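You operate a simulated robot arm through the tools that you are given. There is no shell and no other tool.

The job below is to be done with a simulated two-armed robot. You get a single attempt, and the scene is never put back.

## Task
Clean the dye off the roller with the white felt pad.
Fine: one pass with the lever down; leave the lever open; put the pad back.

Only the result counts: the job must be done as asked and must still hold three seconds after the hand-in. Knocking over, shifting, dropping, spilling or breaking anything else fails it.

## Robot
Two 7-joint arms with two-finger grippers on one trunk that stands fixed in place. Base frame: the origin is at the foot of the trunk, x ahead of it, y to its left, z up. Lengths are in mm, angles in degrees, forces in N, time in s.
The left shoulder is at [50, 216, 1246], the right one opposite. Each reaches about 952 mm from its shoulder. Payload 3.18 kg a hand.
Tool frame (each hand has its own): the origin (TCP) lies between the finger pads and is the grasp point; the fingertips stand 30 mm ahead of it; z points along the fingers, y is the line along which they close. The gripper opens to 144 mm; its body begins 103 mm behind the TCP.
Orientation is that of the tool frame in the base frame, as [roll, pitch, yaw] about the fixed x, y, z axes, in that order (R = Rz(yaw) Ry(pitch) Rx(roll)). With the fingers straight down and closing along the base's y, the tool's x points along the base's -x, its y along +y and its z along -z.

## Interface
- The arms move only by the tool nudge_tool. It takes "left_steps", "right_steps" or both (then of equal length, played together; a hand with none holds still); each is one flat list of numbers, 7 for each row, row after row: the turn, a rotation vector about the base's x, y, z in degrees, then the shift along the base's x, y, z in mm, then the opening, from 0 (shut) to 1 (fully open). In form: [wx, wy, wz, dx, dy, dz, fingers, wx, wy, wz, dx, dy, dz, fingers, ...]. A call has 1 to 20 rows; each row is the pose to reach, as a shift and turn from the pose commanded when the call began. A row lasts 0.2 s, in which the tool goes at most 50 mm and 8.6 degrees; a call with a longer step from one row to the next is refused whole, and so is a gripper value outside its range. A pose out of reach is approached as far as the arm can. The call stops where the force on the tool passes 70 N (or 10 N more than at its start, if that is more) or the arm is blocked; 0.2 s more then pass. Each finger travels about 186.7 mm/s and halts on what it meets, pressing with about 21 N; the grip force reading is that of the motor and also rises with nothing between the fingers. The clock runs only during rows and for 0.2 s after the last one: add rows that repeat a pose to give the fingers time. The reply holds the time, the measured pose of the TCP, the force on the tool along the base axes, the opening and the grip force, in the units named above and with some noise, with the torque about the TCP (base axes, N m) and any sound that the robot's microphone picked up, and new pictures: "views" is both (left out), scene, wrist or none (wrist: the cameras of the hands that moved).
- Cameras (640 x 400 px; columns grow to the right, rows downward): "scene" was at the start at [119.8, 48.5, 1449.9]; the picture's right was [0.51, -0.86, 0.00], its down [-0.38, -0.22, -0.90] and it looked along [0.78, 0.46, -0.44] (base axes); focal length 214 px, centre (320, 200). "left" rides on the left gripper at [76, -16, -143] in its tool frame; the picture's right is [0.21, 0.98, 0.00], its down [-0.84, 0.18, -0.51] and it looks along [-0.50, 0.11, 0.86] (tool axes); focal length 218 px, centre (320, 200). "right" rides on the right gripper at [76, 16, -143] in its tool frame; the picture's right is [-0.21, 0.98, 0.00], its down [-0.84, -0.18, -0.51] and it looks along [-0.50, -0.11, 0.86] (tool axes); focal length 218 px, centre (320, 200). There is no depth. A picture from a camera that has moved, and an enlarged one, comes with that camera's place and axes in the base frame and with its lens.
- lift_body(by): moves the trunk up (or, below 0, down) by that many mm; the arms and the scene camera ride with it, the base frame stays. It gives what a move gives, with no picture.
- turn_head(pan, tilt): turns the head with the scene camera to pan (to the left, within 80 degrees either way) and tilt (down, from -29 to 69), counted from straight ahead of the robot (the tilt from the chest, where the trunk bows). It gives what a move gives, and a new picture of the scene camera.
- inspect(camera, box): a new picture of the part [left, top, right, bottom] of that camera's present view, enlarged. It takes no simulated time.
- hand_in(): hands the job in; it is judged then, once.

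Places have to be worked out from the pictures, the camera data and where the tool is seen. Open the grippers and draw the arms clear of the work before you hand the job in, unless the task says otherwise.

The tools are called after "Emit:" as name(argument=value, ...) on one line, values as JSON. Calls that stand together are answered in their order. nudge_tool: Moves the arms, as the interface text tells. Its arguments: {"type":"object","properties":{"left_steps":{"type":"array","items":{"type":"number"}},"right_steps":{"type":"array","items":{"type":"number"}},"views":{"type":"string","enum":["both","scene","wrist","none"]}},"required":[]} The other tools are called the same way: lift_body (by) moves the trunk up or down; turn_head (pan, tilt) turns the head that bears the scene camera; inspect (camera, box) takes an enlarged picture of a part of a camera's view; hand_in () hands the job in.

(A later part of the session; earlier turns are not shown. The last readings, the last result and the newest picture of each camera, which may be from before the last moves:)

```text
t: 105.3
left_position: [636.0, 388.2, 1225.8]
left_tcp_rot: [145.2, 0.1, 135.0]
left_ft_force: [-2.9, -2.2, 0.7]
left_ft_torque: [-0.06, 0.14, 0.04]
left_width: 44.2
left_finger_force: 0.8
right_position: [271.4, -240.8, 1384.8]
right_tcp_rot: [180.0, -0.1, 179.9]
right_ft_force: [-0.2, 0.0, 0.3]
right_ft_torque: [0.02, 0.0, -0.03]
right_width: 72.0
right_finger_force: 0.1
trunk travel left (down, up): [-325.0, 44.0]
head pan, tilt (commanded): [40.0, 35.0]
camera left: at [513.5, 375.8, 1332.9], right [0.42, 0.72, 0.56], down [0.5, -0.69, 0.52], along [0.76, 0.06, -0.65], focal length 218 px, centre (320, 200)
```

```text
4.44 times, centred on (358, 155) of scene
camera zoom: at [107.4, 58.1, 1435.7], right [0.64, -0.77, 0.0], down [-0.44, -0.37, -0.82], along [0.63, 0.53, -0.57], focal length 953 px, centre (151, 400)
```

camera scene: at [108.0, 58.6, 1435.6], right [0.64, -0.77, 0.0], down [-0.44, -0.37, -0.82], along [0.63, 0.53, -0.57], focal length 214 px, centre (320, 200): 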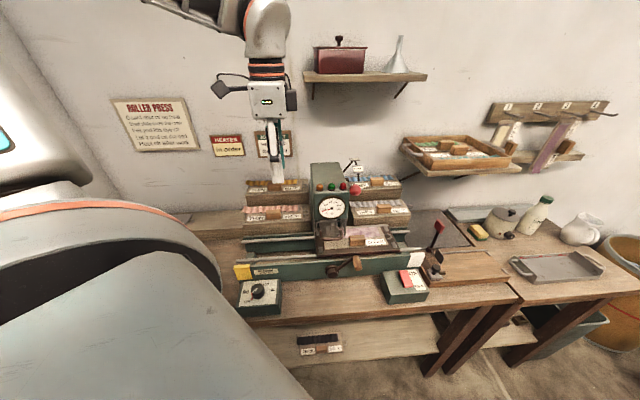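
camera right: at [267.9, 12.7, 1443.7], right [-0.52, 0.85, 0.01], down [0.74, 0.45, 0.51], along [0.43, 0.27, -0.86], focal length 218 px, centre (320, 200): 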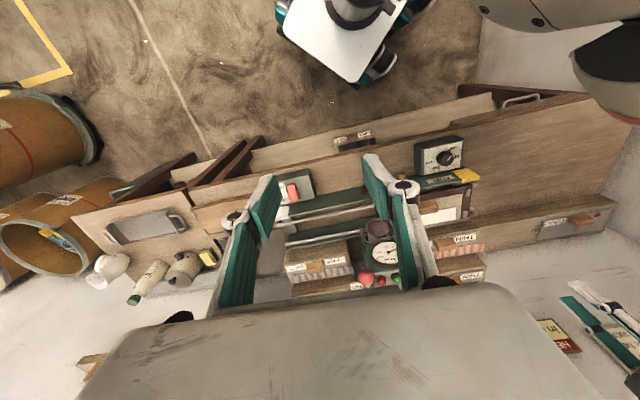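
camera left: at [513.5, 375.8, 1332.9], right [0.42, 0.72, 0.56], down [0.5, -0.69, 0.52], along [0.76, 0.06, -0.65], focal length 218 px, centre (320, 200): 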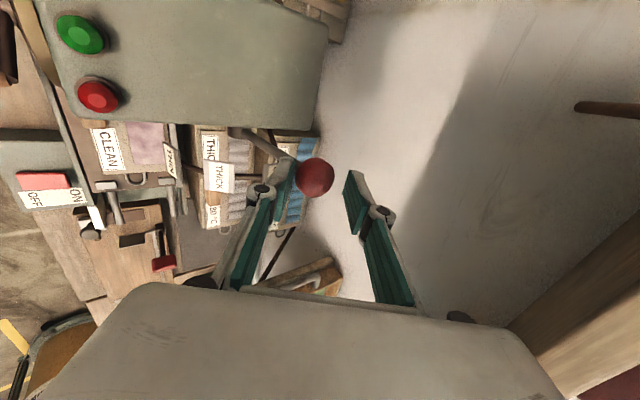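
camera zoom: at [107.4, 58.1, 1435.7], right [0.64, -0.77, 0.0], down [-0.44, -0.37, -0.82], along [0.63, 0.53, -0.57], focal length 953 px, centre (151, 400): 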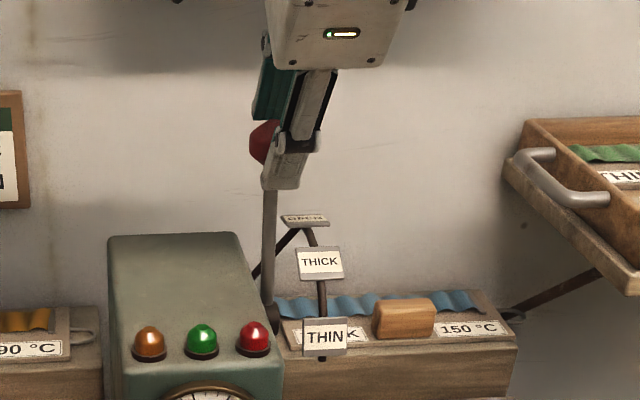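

The slight resistance (3.6 N) shows the lever is back at its OPEN stop. I'll ease off, open the fingers wider and withdraw along their direction.

Emit:
nudge_tool(left_steps=[0, 0, 0, -2.5, -2.5, -2, 0.33, 0, 0, 0, -3.5, -3.5, -3, 0.42, 0, 0, 0, -9, -9, 8, 0.42, 0, 0, 0, -18, -18, 27, 0.42, 0, 0, 0, -30, -30, 52, 0.42, 0, 0, 0, -44, -44, 80, 0.42, 0, 0, 0, -50, -50, 90, 0.42], views="both")

Emit:
inspect(camera="left", box=[220, 80, 420, 205])

Emit:
inspect(camera="scene", box=[300, 120, 420, 280])

```text
t: 106.9
left_position: [587.6, 339.8, 1315.0]
left_tcp_rot: [145.2, 0.1, 135.1]
left_ft_force: [-0.7, 0.3, 1.2]
left_ft_torque: [0.01, -0.01, -0.01]
left_width: 60.3
left_finger_force: 0.0
right_position: [272.1, -239.8, 1384.5]
right_tcp_rot: [179.9, -0.1, 179.9]
right_ft_force: [-0.6, 0.1, -0.6]
right_ft_torque: [0.01, 0.02, -0.01]
right_width: 72.1
right_finger_force: 0.0
trunk travel left (down, up): [-325.0, 44.0]
head pan, tilt (commanded): [40.0, 35.0]
camera scene: at [108.2, 58.6, 1435.6], right [0.64, -0.77, 0.0], down [-0.44, -0.37, -0.82], along [0.63, 0.53, -0.57], focal length 214 px, centre (320, 200)
camera left: at [465.4, 327.6, 1422.5], right [0.42, 0.72, 0.56], down [0.5, -0.69, 0.52], along [0.76, 0.06, -0.65], focal length 218 px, centre (320, 200)
```

scene: 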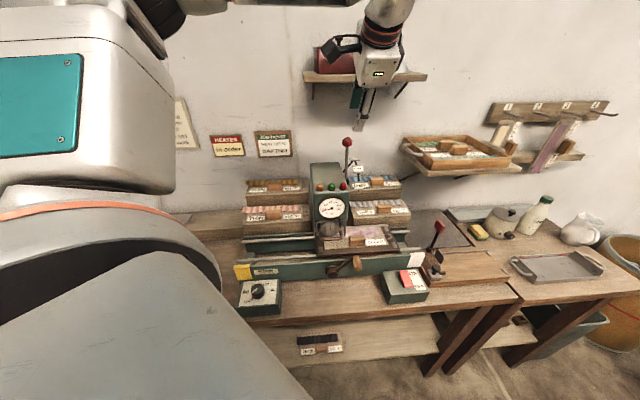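
left: 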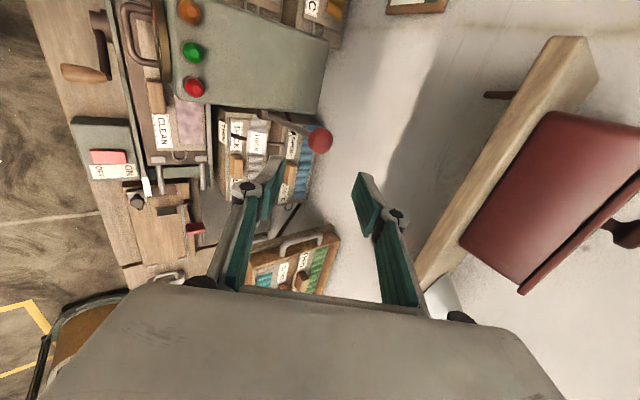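

```text
3.20 times, centred on (320, 142) of left
camera zoom: at [465.4, 327.6, 1422.5], right [0.42, 0.72, 0.56], down [0.5, -0.69, 0.52], along [0.76, 0.06, -0.65], focal length 698 px, centre (320, 384)
```

zoom: 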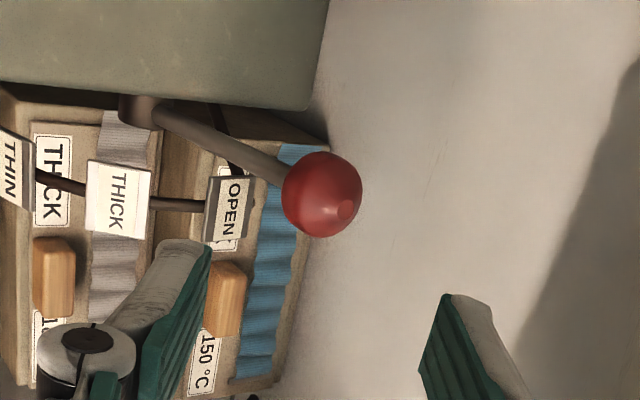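

```text
2.50 times, centred on (360, 200) of scene
camera zoom: at [108.2, 58.6, 1435.6], right [0.64, -0.77, 0.0], down [-0.44, -0.37, -0.82], along [0.63, 0.53, -0.57], focal length 536 px, centre (220, 200)
```

zoom: 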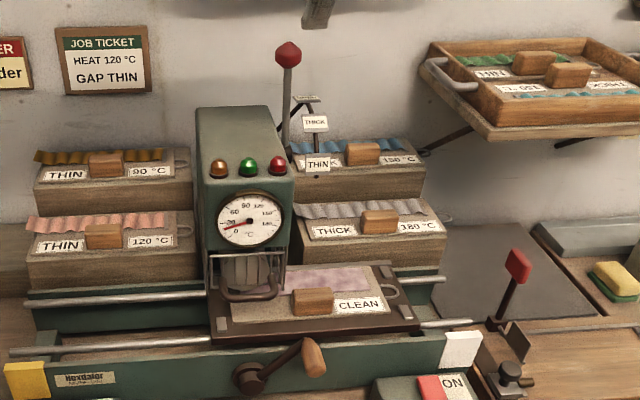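

The lever stands at OPEN again, and the roller stays clean. The pad is still partly under the guard, so I'll bring the bed back with the lever open: first push the pad's handle to the left from its right end. I'll move the tilted hand, fingers closed, to the right of the handle at a safe height.

Emit:
nudge_tool(left_steps=[0, 0, 0, 10, -20, -10, 0.2, 0, 0, 0, 15, -45, -35, 0.0, 0, 0, 0, 12, -70, -70, 0.0, 0, 0, 0, 5, -90, -110, 0.0, 0, 0, 0, -5, -105, -150, 0.0, 0, 0, 0, -15, -115, -190, 0.0, 0, 0, 0, -20, -116, -225, 0.0, 0, 0, 0, -20, -116, -225, 0.0], views="both")

Emit:
inspect(camera="scene", box=[310, 150, 430, 290])

```text
t: 108.7
left_position: [554.2, 251.2, 1099.3]
left_tcp_rot: [145.2, 0.3, 134.9]
left_ft_force: [-0.9, 0.2, 0.9]
left_ft_torque: [0.0, 0.0, -0.02]
left_width: 0.0
left_finger_force: 21.1
left hand out of reach, approached as far as the arm can: row 4, 5, 6, 7, 8
right_position: [270.0, -238.5, 1386.4]
right_tcp_rot: [180.0, 0.0, 179.9]
right_ft_force: [-1.6, 0.5, -0.1]
right_ft_torque: [-0.06, -0.11, 0.01]
right_width: 72.1
right_finger_force: 0.0
trunk travel left (down, up): [-325.0, 44.0]
head pan, tilt (commanded): [40.0, 35.0]
camera scene: at [105.7, 59.9, 1435.9], right [0.64, -0.77, 0.0], down [-0.44, -0.37, -0.82], along [0.63, 0.53, -0.57], focal length 214 px, centre (320, 200)
camera left: at [431.9, 239.1, 1206.4], right [0.42, 0.72, 0.56], down [0.49, -0.69, 0.52], along [0.76, 0.06, -0.65], focal length 218 px, centre (320, 200)
```

scene: 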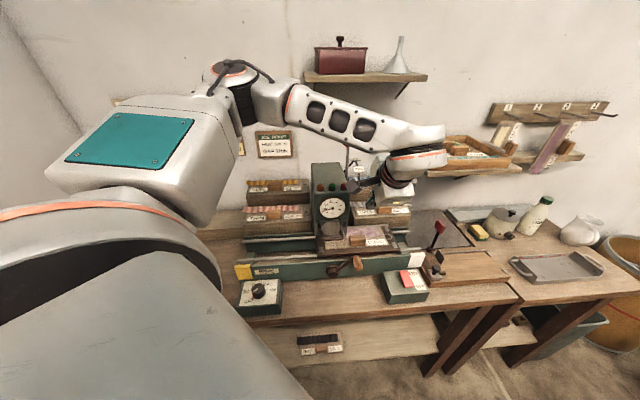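
left: 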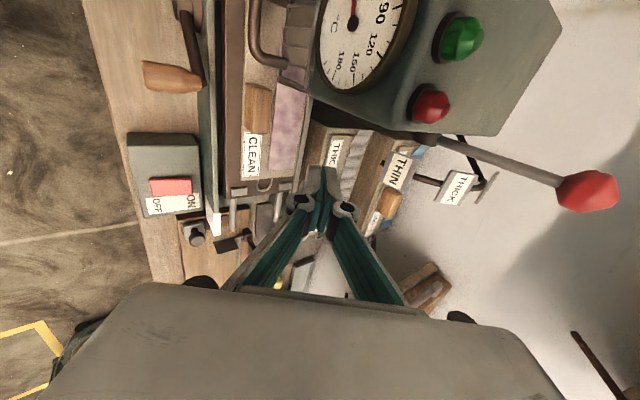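

```text
2.86 times, centred on (370, 220) of scene
camera zoom: at [105.7, 59.9, 1435.9], right [0.64, -0.77, 0.0], down [-0.44, -0.37, -0.82], along [0.63, 0.53, -0.57], focal length 613 px, centre (177, 143)
```

zoom: 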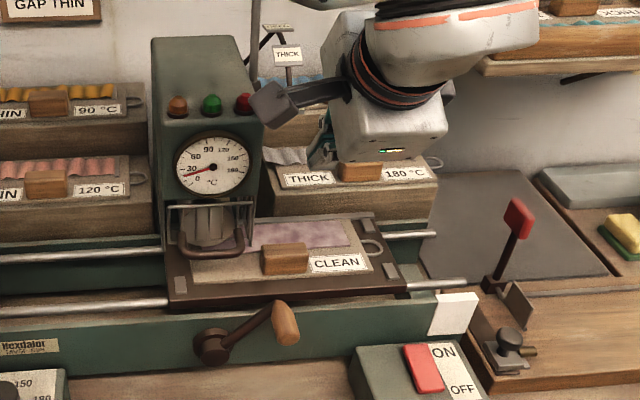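

The arm again meets a limit on this side, so I'll return the hand upward along the way it came. I'll instead drag the bed back from its left end, which lies in the arm's comfortable area.

Emit:
nudge_tool(left_steps=[0, 0, 0, 4, 8, 30, 0.0, 0, 0, 0, 10, 22, 65, 0.0, 0, 0, 0, 15, 35, 105, 0.0, 0, 0, 0, 15, 45, 150, 0.0, 0, 0, 0, 10, 55, 190, 0.0, 0, 0, 0, -10, 60, 205, 0.1, 0, 0, 0, -40, 70, 205, 0.2, 0, 0, 0, -70, 82, 205, 0.25], views="scene")

```text
t: 110.5
left_position: [485.3, 333.5, 1304.2]
left_tcp_rot: [145.2, 0.1, 135.1]
left_ft_force: [0.3, 0.0, 0.5]
left_ft_torque: [-0.01, -0.03, -0.01]
left_width: 35.8
left_finger_force: 0.0
right_position: [271.5, -241.7, 1385.5]
right_tcp_rot: [179.9, 0.0, 179.9]
right_ft_force: [-0.8, 0.4, -0.4]
right_ft_torque: [0.0, -0.02, 0.0]
right_width: 71.7
right_finger_force: 0.0
trunk travel left (down, up): [-325.0, 44.0]
head pan, tilt (commanded): [40.0, 35.0]
camera scene: at [106.5, 58.7, 1435.8], right [0.64, -0.77, 0.0], down [-0.44, -0.37, -0.82], along [0.63, 0.53, -0.57], focal length 214 px, centre (320, 200)
```

scene: 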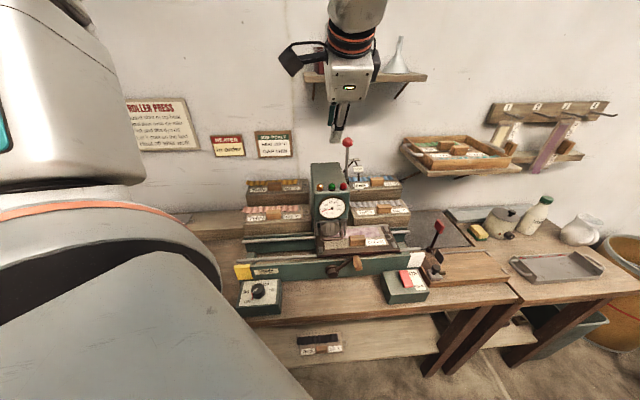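

Everything is intact. I'll set the hand upright while moving it to the left of the machine head.

Emit:
nudge_tool(left_steps=[-5, 5, 0, -20, 16, 0, 0.25, -10, 10, 0, -40, 32, 0, 0.25, -15, 15, 0, -60, 50, -10, 0.25, -20, 20, 0, -80, 66, -30, 0.25, -24.7, 24.7, 0, -97, 79, -55, 0.25, -24.7, 24.7, 0, -107, 87, -80, 0.25, -24.7, 24.7, 0, -107, 87, -80, 0.25], views="none")

Emit:
inspect(camera="scene", box=[290, 205, 390, 285])

Emit:
inspect(camera="left", box=[250, 80, 450, 230])

```text
t: 112.1
left_position: [384.1, 417.7, 1225.0]
left_tcp_rot: [-179.8, -0.1, 135.1]
left_ft_force: [0.8, 0.3, -0.2]
left_ft_torque: [0.01, 0.01, 0.0]
left_width: 36.0
left_finger_force: 0.1
right_position: [272.3, -241.3, 1384.3]
right_tcp_rot: [180.0, -0.2, 179.8]
right_ft_force: [0.0, -0.2, -0.1]
right_ft_torque: [0.01, 0.02, -0.01]
right_width: 72.2
right_finger_force: 0.1
trunk travel left (down, up): [-325.0, 44.0]
head pan, tilt (commanded): [40.0, 35.0]
```

```text
5.00 times, centred on (340, 245) of scene
camera zoom: at [108.6, 58.4, 1435.6], right [0.64, -0.77, 0.0], down [-0.44, -0.37, -0.82], along [0.63, 0.53, -0.57], focal length 1072 px, centre (220, -25)
```

zoom: 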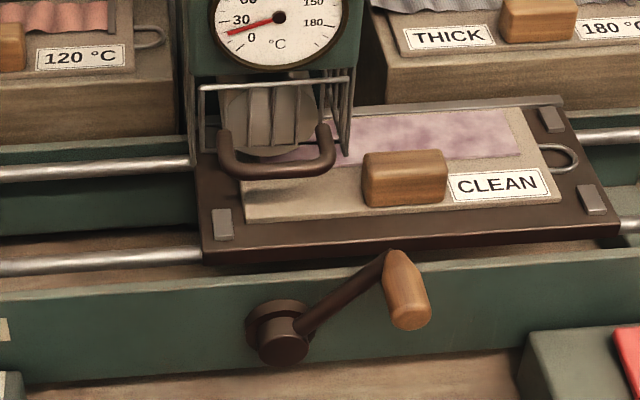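

```text
2.67 times, centred on (350, 155) of left
camera zoom: at [317.9, 462.5, 1368.0], right [0.54, 0.84, 0.0], down [0.73, -0.47, 0.51], along [0.42, -0.28, -0.86], focal length 582 px, centre (240, 320)
```

zoom: 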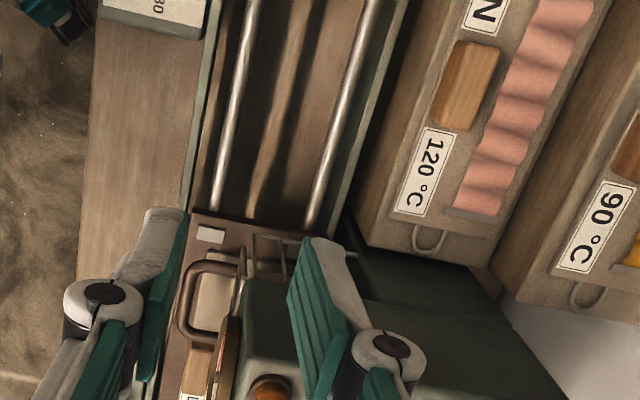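

The view shows the bed's front-left stop just left of the guard handle, near u = 74, v = 565. I'll lean the hand 45° with closed fingers, so that it can rest a fingertip on that stop from the left and drag the bed back.

Emit:
nudge_tool(left_steps=[-5.3, -5.3, 0, 0, 0, -20, 0.0, -10.6, -10.6, 0, 0, 0, -50, 0.0, -15.9, -15.9, 0, 5, -6, -85, 0.0, -21.2, -21.2, 0, 10, -12, -120, 0.0, -26.5, -26.5, 0, 16, -20, -155, 0.0, -31.8, -31.8, 0, 22, -27, -190, 0.0, -31.8, -31.8, 0, 30.7, -37.7, -215, 0.0, -31.8, -31.8, 0, 30.7, -37.7, -215, 0.0], views="wrist")

Emit:
inspect(camera="left", box=[220, 100, 420, 240])

Emit:
inspect(camera="scene", box=[270, 190, 390, 280])

```text
t: 113.9
left_position: [409.8, 380.0, 1010.7]
left_tcp_rot: [-179.6, 45.1, 135.2]
left_ft_force: [-0.5, 0.4, -1.0]
left_ft_torque: [-0.03, -0.01, 0.01]
left_width: 0.0
left_finger_force: 20.5
right_position: [271.1, -239.4, 1384.8]
right_tcp_rot: [179.9, -0.1, 180.0]
right_ft_force: [0.4, 0.3, 0.4]
right_ft_torque: [-0.02, -0.03, 0.01]
right_width: 71.9
right_finger_force: 0.0
trunk travel left (down, up): [-325.0, 44.0]
head pan, tilt (commanded): [40.0, 35.0]
camera left: at [288.3, 479.1, 1057.8], right [0.59, 0.8, -0.15], down [0.3, -0.04, 0.95], along [0.75, -0.6, -0.26], focal length 218 px, centre (320, 200)
```

left: 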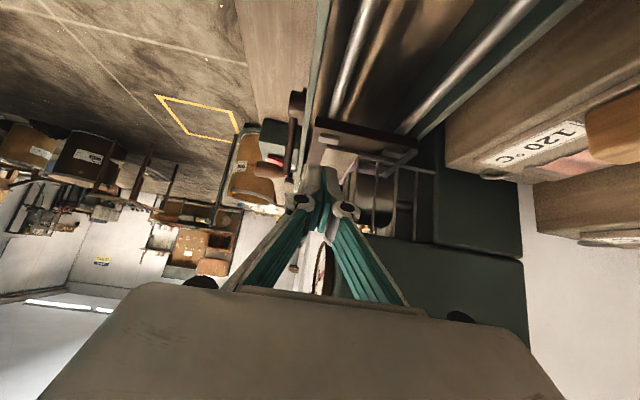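

```text
2.86 times, centred on (320, 170) of left
camera zoom: at [288.3, 479.1, 1057.8], right [0.59, 0.8, -0.15], down [0.3, -0.04, 0.95], along [0.75, -0.6, -0.26], focal length 624 px, centre (320, 286)
```

zoom: 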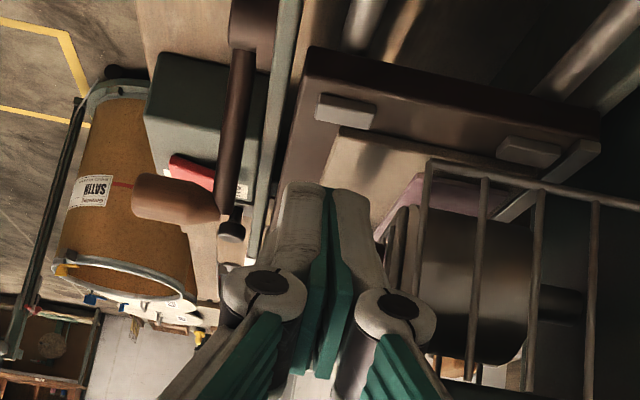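

```text
4.44 times, centred on (330, 235) of scene
camera zoom: at [107.0, 59.0, 1435.8], right [0.64, -0.77, 0.0], down [-0.44, -0.37, -0.82], along [0.63, 0.53, -0.57], focal length 953 px, centre (276, 44)
```

zoom: 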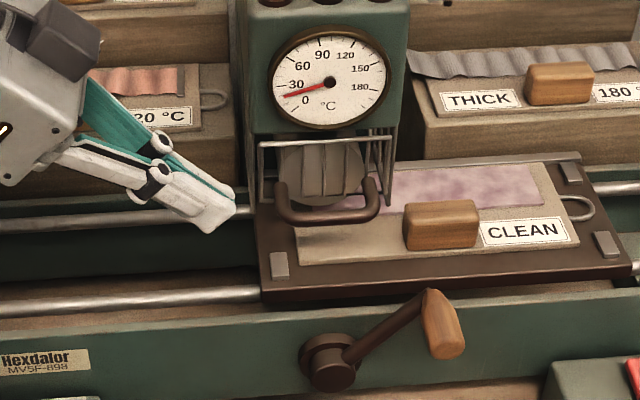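

The fingertips point at the stop from the left, clear of the guard handle and cage. I'll advance along the fingers to about 12 mm above the stop.

Emit:
nudge_tool(left_steps=[0, 0, 0, 9.5, -8, -13, 0.0, 0, 0, 0, 19, -16, -26, 0.0, 0, 0, 0, 28.6, -23.7, -38, 0.0, 0, 0, 0, 28.6, -23.7, -38, 0.0], views="wrist")

Emit:
inspect(camera="left", box=[240, 100, 400, 220])

Emit:
inspect(camera="scene", box=[290, 205, 370, 265])

```text
t: 114.9
left_position: [441.2, 355.7, 974.3]
left_tcp_rot: [-179.8, 45.2, 135.2]
left_ft_force: [-0.5, 0.1, -0.5]
left_ft_torque: [0.01, -0.01, 0.01]
left_width: 0.1
left_finger_force: 21.3
right_position: [272.1, -239.2, 1385.4]
right_tcp_rot: [180.0, -0.1, 180.0]
right_ft_force: [-0.5, 0.7, 0.2]
right_ft_torque: [-0.01, -0.06, 0.0]
right_width: 72.1
right_finger_force: 0.1
trunk travel left (down, up): [-325.0, 44.0]
head pan, tilt (commanded): [40.0, 35.0]
camera left: at [319.1, 455.6, 1020.0], right [0.59, 0.8, -0.15], down [0.3, -0.04, 0.95], along [0.75, -0.6, -0.26], focal length 218 px, centre (320, 200)
```

left: 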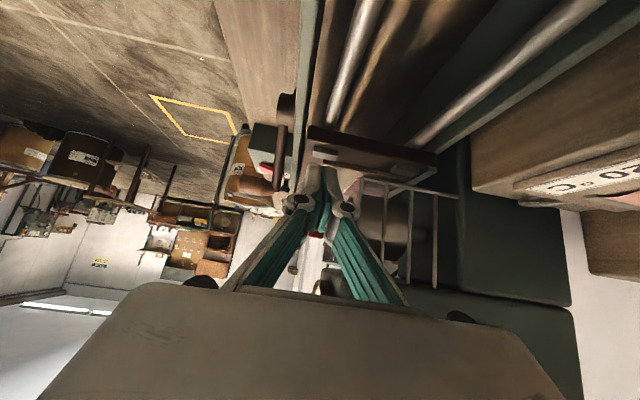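

```text
3.33 times, centred on (320, 160) of left
camera zoom: at [319.1, 455.6, 1020.0], right [0.59, 0.8, -0.15], down [0.3, -0.04, 0.95], along [0.75, -0.6, -0.26], focal length 728 px, centre (320, 333)
```

zoom: 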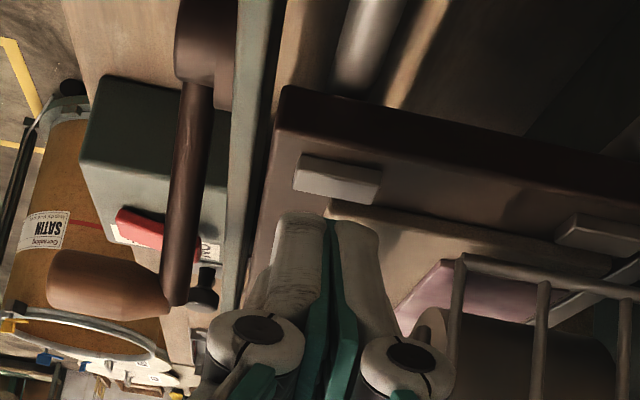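

```text
6.67 times, centred on (330, 235) of scene
camera zoom: at [107.4, 58.7, 1435.7], right [0.64, -0.77, 0.0], down [-0.44, -0.37, -0.82], along [0.63, 0.53, -0.57], focal length 1430 px, centre (253, -33)
```

zoom: 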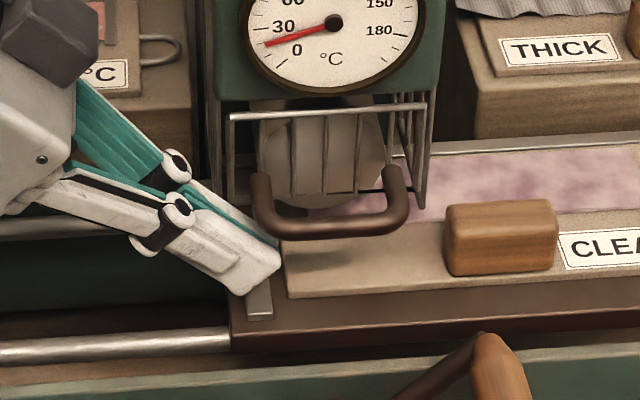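

The tip is about 13 mm above the stop. I'll move 6 mm further right and lower 11 mm, aiming for the gap just right of the stop.

Emit:
nudge_tool(left_steps=[0, 0, 0, 4.2, -4.2, -3, 0.0, 0, 0, 0, 5, -5, -8, 0.0, 0, 0, 0, 5, -5, -11, 0.0, 0, 0, 0, 5, -5, -11, 0.0], views="wrist")

Emit:
inspect(camera="left", box=[240, 100, 400, 220])

Emit:
inspect(camera="scene", box=[310, 225, 350, 255])

```text
t: 115.9
left_position: [446.5, 353.2, 962.5]
left_tcp_rot: [-179.7, 45.1, 135.2]
left_ft_force: [0.0, -0.6, 1.7]
left_ft_torque: [0.0, -0.02, -0.04]
left_width: 5.8
left_finger_force: 30.6
right_position: [271.3, -240.5, 1385.7]
right_tcp_rot: [179.9, -0.1, 179.9]
right_ft_force: [-0.6, 0.1, 0.4]
right_ft_torque: [0.01, -0.02, -0.01]
right_width: 71.8
right_finger_force: 0.0
trunk travel left (down, up): [-325.0, 44.0]
head pan, tilt (commanded): [40.0, 35.0]
camera left: at [324.4, 451.0, 1008.7], right [0.59, 0.8, -0.15], down [0.3, -0.04, 0.95], along [0.75, -0.61, -0.26], focal length 218 px, centre (320, 200)
```

left: 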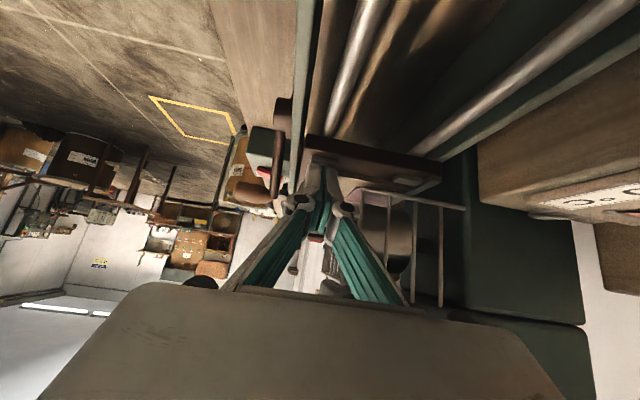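

```text
3.33 times, centred on (320, 160) of left
camera zoom: at [324.4, 451.0, 1008.7], right [0.59, 0.8, -0.15], down [0.3, -0.04, 0.95], along [0.75, -0.61, -0.26], focal length 728 px, centre (320, 333)
```

zoom: 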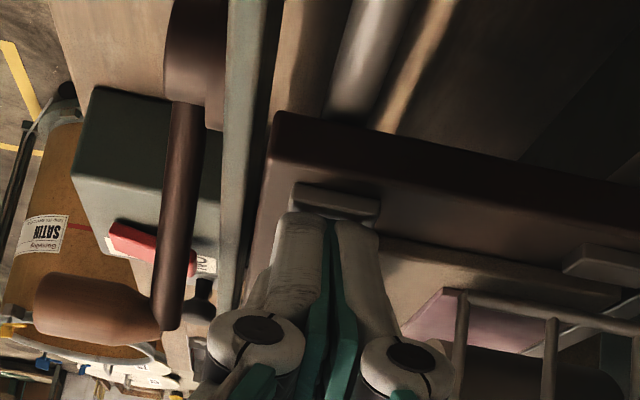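

```text
13.33 times, centred on (330, 240) of scene
camera zoom: at [107.9, 58.4, 1435.7], right [0.64, -0.77, 0.0], down [-0.44, -0.37, -0.82], along [0.63, 0.53, -0.57], focal length 2860 px, centre (187, -333)
```

zoom: 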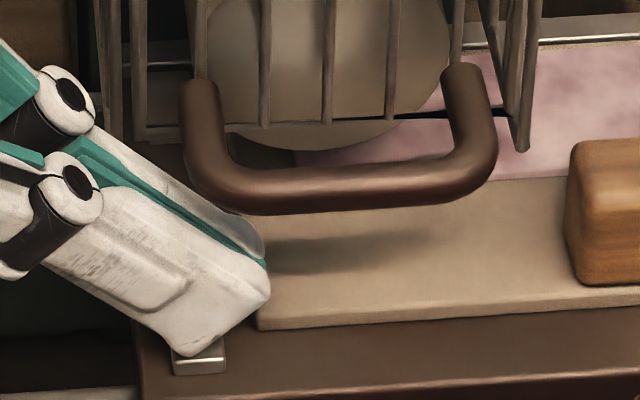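

The tip touches lightly at the stop's right side. I'll add a little downward pressure and drag 15 mm to the left to see whether the bed follows.

Emit:
nudge_tool(left_steps=[0, 0, 0, 0, 0, -1.5, 0.0, 0, 0, 0, -2.5, 2.5, -1.5, 0.0, 0, 0, 0, -5, 5, -1.5, 0.0, 0, 0, 0, -7.5, 7.5, -1.5, 0.0, 0, 0, 0, -10.6, 10.6, -1.5, 0.0], views="wrist")

Emit:
inspect(camera="left", box=[240, 100, 400, 220])

Emit:
inspect(camera="scene", box=[280, 200, 390, 280])

```text
t: 117.1
left_position: [435.1, 364.2, 961.3]
left_tcp_rot: [179.8, 45.1, 134.9]
left_ft_force: [2.7, 2.3, 26.0]
left_ft_torque: [-0.13, -0.27, 0.07]
left_width: 6.0
left_finger_force: 30.6
right_position: [270.4, -241.0, 1385.8]
right_tcp_rot: [179.9, 0.0, 179.8]
right_ft_force: [-0.5, -0.7, -0.3]
right_ft_torque: [-0.03, 0.01, -0.02]
right_width: 72.2
right_finger_force: 0.1
trunk travel left (down, up): [-325.0, 44.0]
head pan, tilt (commanded): [40.0, 35.0]
camera left: at [313.0, 461.9, 1008.2], right [0.59, 0.8, -0.15], down [0.29, -0.04, 0.96], along [0.75, -0.6, -0.26], focal length 218 px, centre (320, 200)
```

left: 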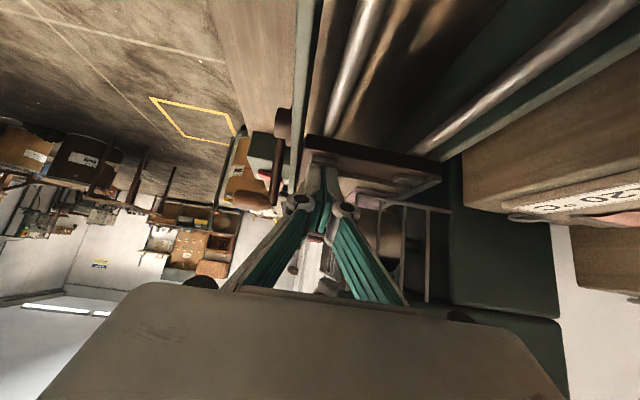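

```text
3.33 times, centred on (320, 160) of left
camera zoom: at [313.0, 461.9, 1008.2], right [0.59, 0.8, -0.15], down [0.29, -0.04, 0.96], along [0.75, -0.6, -0.26], focal length 728 px, centre (320, 333)
```

zoom: 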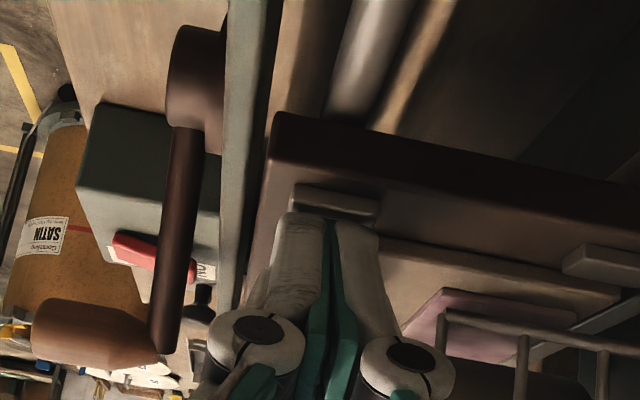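

```text
5.00 times, centred on (335, 240) of scene
camera zoom: at [106.7, 57.6, 1435.9], right [0.64, -0.77, 0.0], down [-0.44, -0.37, -0.82], along [0.63, 0.53, -0.57], focal length 1072 px, centre (245, 0)
```

zoom: 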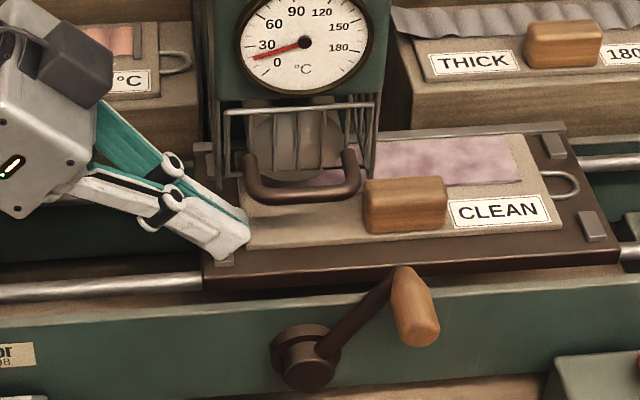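

The bed follows (crank turned back accordingly), but the downward force is 26 N, more than needed. I'll ease the pressure by 1 mm and drag 60 mm further.

Emit:
nudge_tool(left_steps=[0, 0, 0, -4, 4, 1, 0.0, 0, 0, 0, -9, 9, 1, 0.0, 0, 0, 0, -14, 14, 1, 0.0, 0, 0, 0, -19, 19, 1, 0.0, 0, 0, 0, -24, 24, 1, 0.0, 0, 0, 0, -29, 29, 1, 0.0, 0, 0, 0, -34, 34, 1, 0.0, 0, 0, 0, -39, 39, 1, 0.0, 0, 0, 0, -43, 43, 1, 0.0], views="wrist")

Emit:
inspect(camera="scene", box=[260, 200, 390, 280])

```text
t: 119.1
left_position: [393.0, 406.3, 962.2]
left_tcp_rot: [-179.9, 45.0, 135.0]
left_ft_force: [1.8, -0.9, 22.0]
left_ft_torque: [-0.19, -0.18, 0.0]
left_width: 6.0
left_finger_force: 30.5
right_position: [270.5, -241.6, 1384.7]
right_tcp_rot: [179.8, 0.0, 180.0]
right_ft_force: [-0.5, 0.7, -0.8]
right_ft_torque: [0.0, -0.01, 0.0]
right_width: 72.1
right_finger_force: 0.1
trunk travel left (down, up): [-325.0, 44.0]
head pan, tilt (commanded): [40.0, 35.0]
camera left: at [270.5, 504.6, 1008.5], right [0.59, 0.8, -0.15], down [0.3, -0.04, 0.95], along [0.75, -0.6, -0.26], focal length 218 px, centre (320, 200)
```

left: 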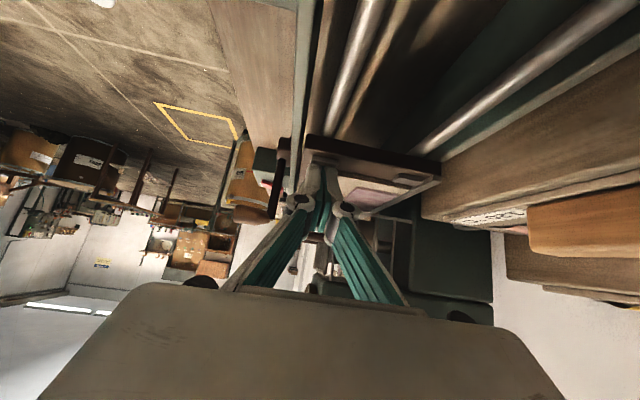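

```text
4.92 times, centred on (325, 240) of scene
camera zoom: at [106.9, 57.3, 1435.8], right [0.64, -0.77, 0.0], down [-0.44, -0.37, -0.82], along [0.63, 0.53, -0.57], focal length 1056 px, centre (295, 3)
```

zoom: 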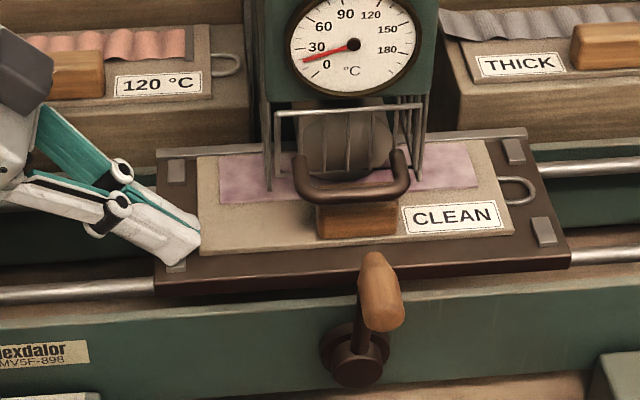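

The drag works well and the pad's handle passes under the guard handle. I'll continue 90 mm to the left.

Emit:
nudge_tool(left_steps=[0, 0, 0, -5, 5, 0.5, 0.0, 0, 0, 0, -11, 11, 0.5, 0.0, 0, 0, 0, -17, 17, 0.5, 0.0, 0, 0, 0, -23, 23, 0.5, 0.0, 0, 0, 0, -29, 29, 0.5, 0.0, 0, 0, 0, -35, 35, 0.5, 0.0, 0, 0, 0, -41, 41, 0.5, 0.0, 0, 0, 0, -47, 47, 0.5, 0.0, 0, 0, 0, -53, 53, 0.5, 0.0, 0, 0, 0, -59, 59, 0.5, 0.0, 0, 0, 0, -64, 64, 0.5, 0.0], views="wrist")

Emit:
inspect(camera="scene", box=[230, 200, 370, 290])

```text
t: 121.5
left_position: [328.8, 469.7, 961.7]
left_tcp_rot: [-179.6, 45.0, 135.3]
left_ft_force: [-1.3, -1.1, 0.7]
left_ft_torque: [0.0, -0.03, -0.01]
left_width: 0.2
left_finger_force: 30.2
right_position: [271.7, -240.5, 1385.1]
right_tcp_rot: [179.8, 0.0, 179.9]
right_ft_force: [0.3, -0.7, 0.0]
right_ft_torque: [-0.02, -0.01, 0.01]
right_width: 71.8
right_finger_force: 0.1
trunk travel left (down, up): [-325.0, 44.0]
head pan, tilt (commanded): [40.0, 35.0]
camera left: at [205.8, 569.6, 1008.9], right [0.59, 0.8, -0.15], down [0.3, -0.04, 0.95], along [0.75, -0.6, -0.26], focal length 218 px, centre (320, 200)
```

left: 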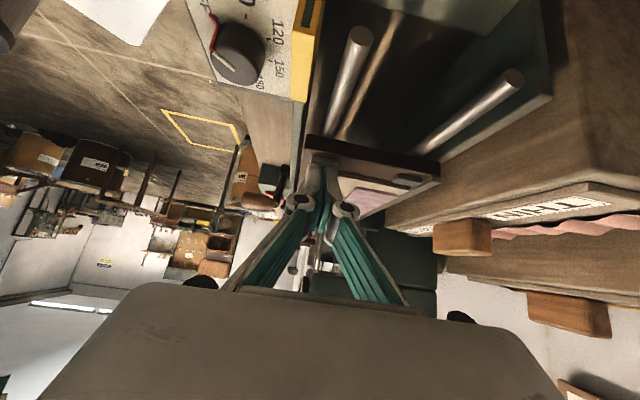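

```text
4.44 times, centred on (300, 245) of scene
camera zoom: at [107.9, 58.3, 1435.6], right [0.64, -0.77, 0.0], down [-0.44, -0.37, -0.82], along [0.63, 0.53, -0.57], focal length 953 px, centre (409, 0)
```

zoom: 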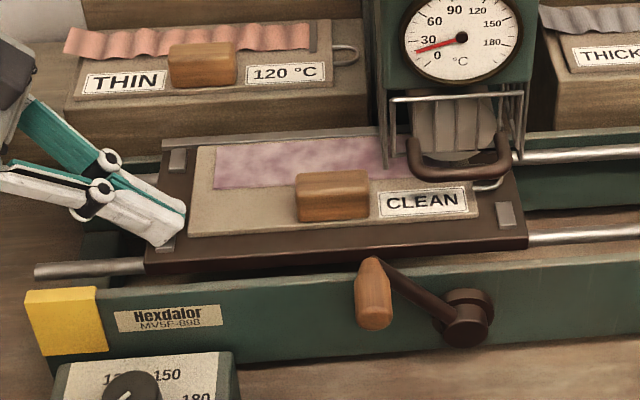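

The bed is nearly back (about 85 mm left). I'll keep a little more pressure and drag another 70 mm.

Emit:
nudge_tool(left_steps=[0, 0, 0, -4, 4, -1, 0.0, 0, 0, 0, -9, 9, -1, 0.0, 0, 0, 0, -14, 14, -1, 0.0, 0, 0, 0, -19, 19, -1, 0.0, 0, 0, 0, -24, 24, -1, 0.0, 0, 0, 0, -29, 29, -1, 0.0, 0, 0, 0, -34, 34, -1, 0.0, 0, 0, 0, -39, 39, -1, 0.0, 0, 0, 0, -44, 44, -1, 0.0, 0, 0, 0, -49, 49, -1, 0.0], views="wrist")

Emit:
inspect(camera="scene", box=[220, 200, 360, 290])

```text
t: 123.7
left_position: [279.8, 518.3, 961.2]
left_tcp_rot: [-179.8, 45.0, 135.1]
left_ft_force: [-1.9, 0.1, 19.6]
left_ft_torque: [-0.11, -0.13, -0.06]
left_width: 5.8
left_finger_force: 29.9
right_position: [270.3, -240.6, 1383.6]
right_tcp_rot: [179.9, -0.1, 180.0]
right_ft_force: [0.6, 0.5, 0.2]
right_ft_torque: [0.01, 0.0, -0.01]
right_width: 71.6
right_finger_force: 0.1
trunk travel left (down, up): [-325.0, 44.0]
head pan, tilt (commanded): [40.0, 35.0]
camera left: at [156.9, 618.4, 1008.7], right [0.59, 0.8, -0.15], down [0.3, -0.04, 0.95], along [0.75, -0.6, -0.26], focal length 218 px, centre (320, 200)
```

left: 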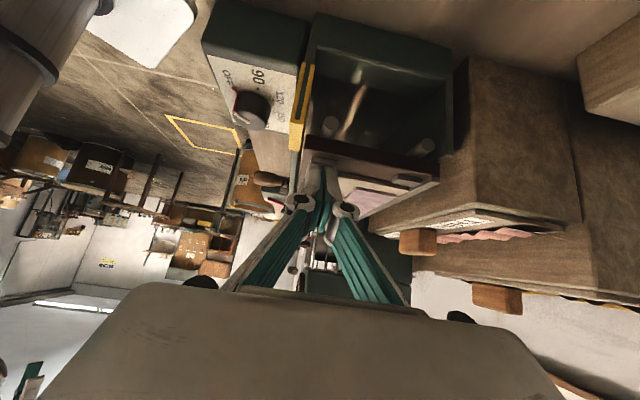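

```text
4.44 times, centred on (290, 245) of scene
camera zoom: at [107.2, 57.1, 1435.8], right [0.64, -0.77, 0.0], down [-0.44, -0.37, -0.82], along [0.63, 0.53, -0.57], focal length 953 px, centre (453, 0)
```

zoom: 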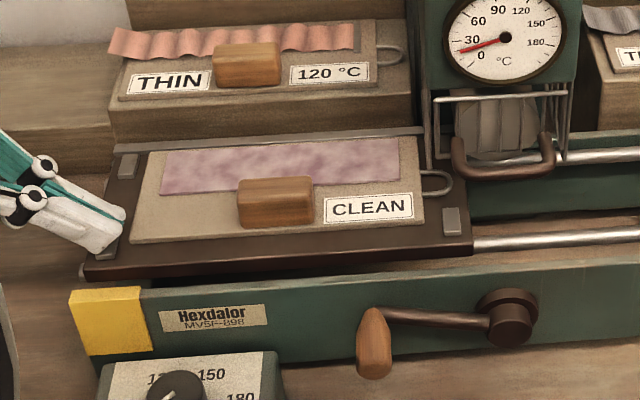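

The bed is within about 18 mm of its starting end. I'll drag the rest slowly.

Emit:
nudge_tool(left_steps=[0, 0, 0, -2, 2, 0, 0.0, 0, 0, 0, -4, 4, 0, 0.0, 0, 0, 0, -6, 6, 0, 0.0, 0, 0, 0, -8, 8, 0, 0.0, 0, 0, 0, -10, 10, 0, 0.0, 0, 0, 0, -11.5, 11.5, 0, 0.0], views="wrist")

Emit:
inspect(camera="scene", box=[220, 200, 360, 290])

```text
t: 125.1
left_position: [267.6, 529.9, 963.2]
left_tcp_rot: [180.0, 45.0, 135.0]
left_ft_force: [5.7, 5.9, 31.2]
left_ft_torque: [-0.07, -0.37, -0.06]
left_width: 6.0
left_finger_force: 30.3
right_position: [272.0, -242.0, 1385.1]
right_tcp_rot: [179.8, -0.2, 179.9]
right_ft_force: [-1.0, -0.4, -1.0]
right_ft_torque: [0.01, -0.05, -0.02]
right_width: 71.9
right_finger_force: 0.1
trunk travel left (down, up): [-325.0, 44.0]
head pan, tilt (commanded): [40.0, 35.0]
camera left: at [145.7, 629.1, 1008.5], right [0.59, 0.8, -0.15], down [0.29, -0.04, 0.95], along [0.75, -0.6, -0.26], focal length 218 px, centre (320, 200)
```

left: 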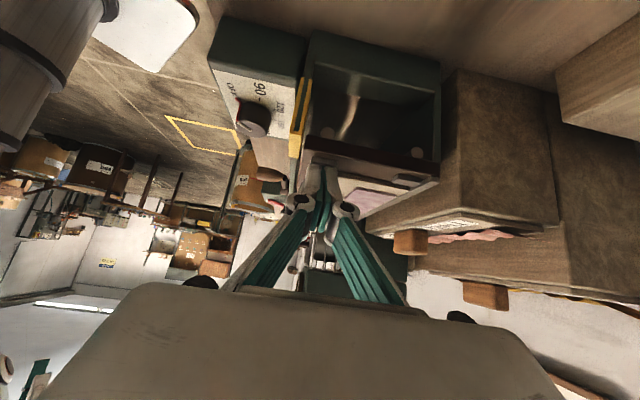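

```text
4.44 times, centred on (290, 245) of scene
camera zoom: at [107.5, 56.8, 1435.9], right [0.64, -0.77, 0.0], down [-0.44, -0.37, -0.82], along [0.63, 0.53, -0.57], focal length 953 px, centre (453, 0)
```

zoom: 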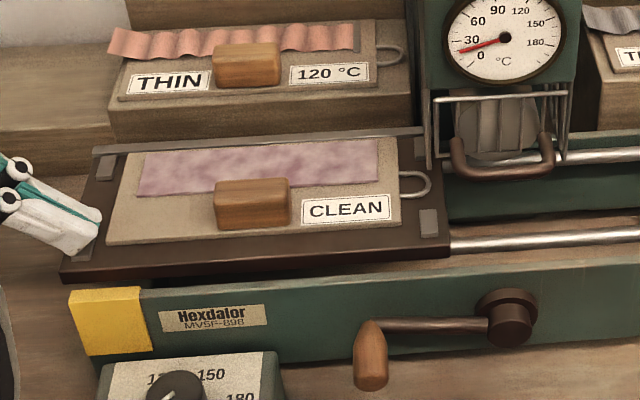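

The bed and crank are back at their starting positions. I'll lift off, set the hand upright above the pad's handle and open the fingers.

Emit:
nudge_tool(left_steps=[0, 0, 0, 0, 0, 10, 0.0, 0, 0, 0, -5, 5, 35, 0.0, 5.3, 5.3, 0, 0, 0, 70, 0.1, 10.6, 10.6, 0, 15, -10, 100, 0.2, 15.9, 15.9, 0, 35, -25, 120, 0.3, 21.2, 21.2, 0, 55, -40, 130, 0.4, 26.5, 26.5, 0, 75, -57, 135, 0.42, 31.8, 31.8, 0, 97, -77, 137, 0.42, 31.8, 31.8, 0, 97, -77, 137, 0.42], views="wrist")

Emit:
inspect(camera="left", box=[220, 40, 440, 200])

Emit:
inspect(camera="scene", box=[225, 200, 345, 290])

```text
t: 127.1
left_position: [362.3, 458.6, 1098.7]
left_tcp_rot: [-179.9, 0.0, 135.1]
left_ft_force: [-0.2, 0.6, 0.6]
left_ft_torque: [-0.01, -0.08, -0.02]
left_width: 60.4
left_finger_force: 0.1
right_position: [270.2, -240.0, 1386.0]
right_tcp_rot: [180.0, 0.0, 179.9]
right_ft_force: [-0.9, 0.3, 0.1]
right_ft_torque: [-0.01, -0.02, 0.0]
right_width: 72.0
right_finger_force: 0.0
trunk travel left (down, up): [-325.0, 44.0]
head pan, tilt (commanded): [40.0, 35.0]
camera left: at [296.2, 501.4, 1240.4], right [0.54, 0.84, 0.0], down [0.72, -0.47, 0.51], along [0.43, -0.28, -0.86], focal length 218 px, centre (320, 200)
```

left: 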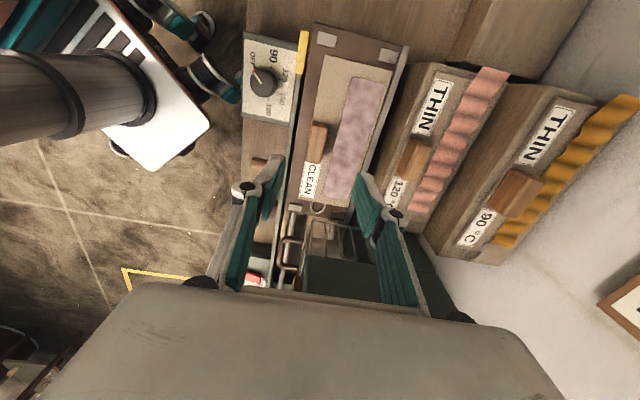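

```text
2.50 times, centred on (330, 120) of left
camera zoom: at [296.2, 501.4, 1240.4], right [0.54, 0.84, 0.0], down [0.72, -0.47, 0.51], along [0.43, -0.28, -0.86], focal length 546 px, centre (295, 400)
```

zoom: 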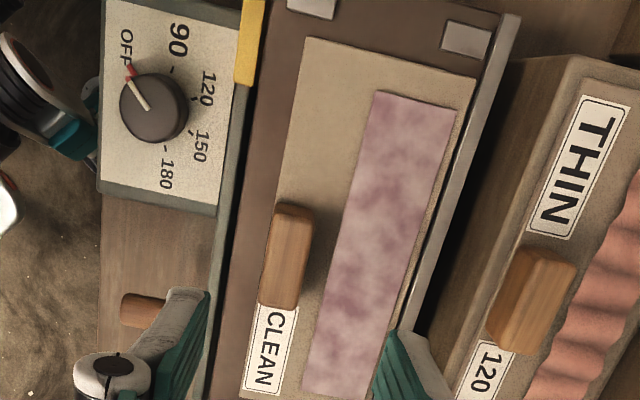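

```text
4.44 times, centred on (285, 245) of scene
camera zoom: at [106.2, 59.4, 1435.8], right [0.64, -0.77, 0.0], down [-0.44, -0.37, -0.82], along [0.63, 0.53, -0.57], focal length 953 px, centre (476, 0)
```

zoom: 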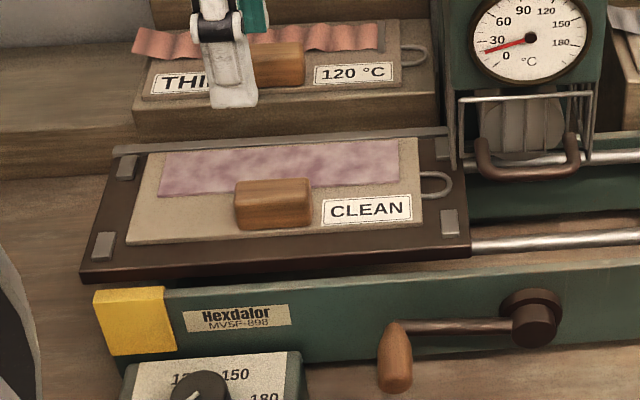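

The pad lies square on the bed and the handle is about 5 mm off the hand's axis. I'll correct and descend to grip height.

Emit:
nudge_tool(left_steps=[0, 0, 0, -2, -2, -40, 0.4, 0, 0, 0, -3.7, -3.7, -80, 0.38, 0, 0, 0, -3.7, -3.7, -108, 0.38, 0, 0, 0, -3.7, -3.7, -118, 0.38, 0, 0, 0, -3.7, -3.7, -118, 0.38], views="wrist")

Emit:
inspect(camera="left", box=[220, 100, 420, 225])

```text
t: 128.3
left_position: [360.6, 450.7, 980.4]
left_tcp_rot: [-179.9, 0.0, 135.1]
left_ft_force: [-0.4, -0.4, 0.0]
left_ft_torque: [0.01, -0.01, 0.01]
left_width: 54.7
left_finger_force: 0.1
right_position: [272.0, -240.3, 1387.5]
right_tcp_rot: [179.8, -0.1, 180.0]
right_ft_force: [0.3, 0.0, 0.5]
right_ft_torque: [0.0, 0.0, 0.02]
right_width: 71.8
right_finger_force: 0.1
trunk travel left (down, up): [-325.0, 44.0]
head pan, tilt (commanded): [40.0, 35.0]
camera left: at [294.7, 493.7, 1122.7], right [0.54, 0.84, 0.0], down [0.72, -0.47, 0.51], along [0.43, -0.28, -0.86], focal length 218 px, centre (320, 200)
```

left: 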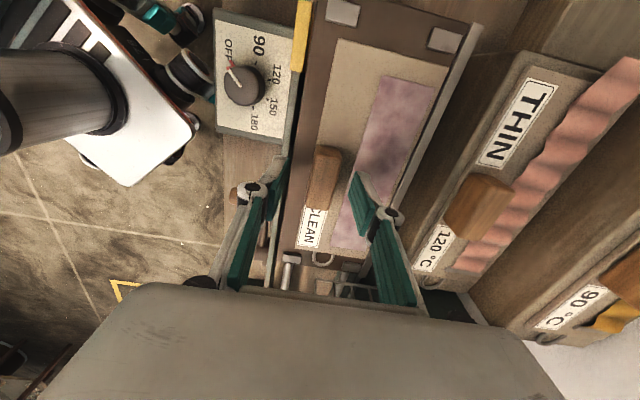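

```text
3.20 times, centred on (320, 162) of left
camera zoom: at [294.7, 493.7, 1122.7], right [0.54, 0.84, 0.0], down [0.72, -0.47, 0.51], along [0.43, -0.28, -0.86], focal length 698 px, centre (320, 320)
```

zoom: 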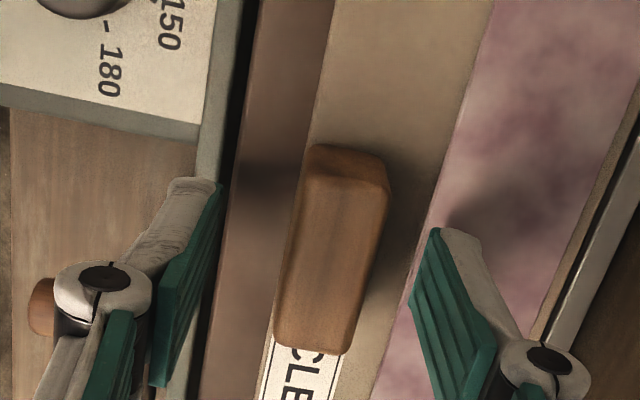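

Nearly centred; I'll shift 3.5 mm, lower 8 mm and close on the handle.

Emit:
nudge_tool(left_steps=[0, 0, 0, 2.5, 2.5, -3, 0.38, 0, 0, 0, 2.5, 2.5, -8, 0.38, 0, 0, 0, 2.5, 2.5, -8, 0.25, 0, 0, 0, 2.5, 2.5, -8, 0.1, 0, 0, 0, 2.5, 2.5, -8, 0.02, 0, 0, 0, 2.5, 2.5, -8, 0.02], views="wrist")

Emit:
inspect(camera="left", box=[220, 100, 420, 225])

```text
t: 129.7
left_position: [364.5, 453.4, 972.2]
left_tcp_rot: [-180.0, -0.1, 135.1]
left_ft_force: [0.1, 0.1, -0.5]
left_ft_torque: [-0.04, 0.05, -0.03]
left_width: 21.3
left_finger_force: 21.4
right_position: [272.7, -240.1, 1385.1]
right_tcp_rot: [180.0, -0.1, 179.9]
right_ft_force: [-0.2, 0.2, -0.5]
right_ft_torque: [0.0, 0.0, 0.03]
right_width: 72.2
right_finger_force: 0.0
trunk travel left (down, up): [-325.0, 44.0]
head pan, tilt (commanded): [40.0, 35.0]
camera left: at [297.6, 496.7, 1114.7], right [0.54, 0.84, 0.0], down [0.72, -0.47, 0.51], along [0.43, -0.28, -0.86], focal length 218 px, centre (320, 200)
```

left: 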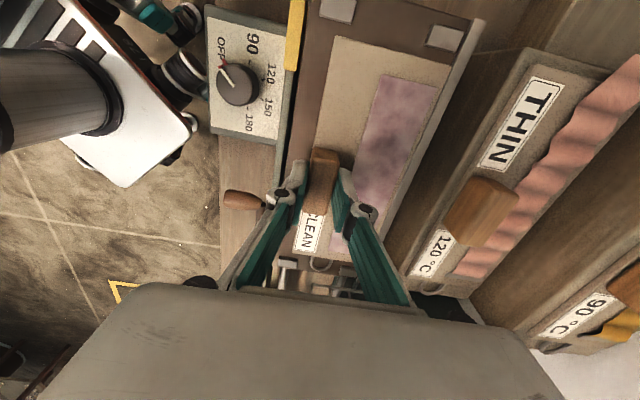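

```text
3.20 times, centred on (320, 162) of left
camera zoom: at [297.6, 496.7, 1114.7], right [0.54, 0.84, 0.0], down [0.72, -0.47, 0.51], along [0.43, -0.28, -0.86], focal length 698 px, centre (320, 320)
```

zoom: 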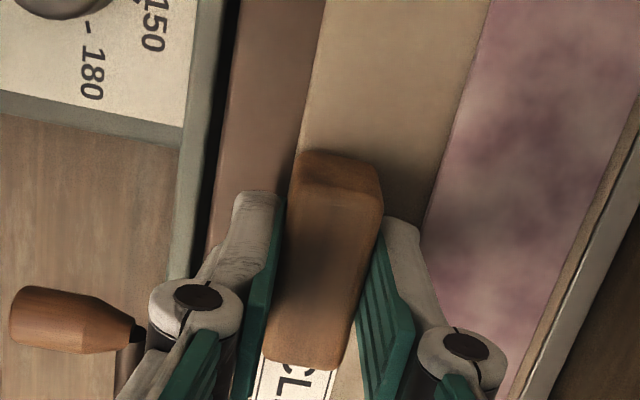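

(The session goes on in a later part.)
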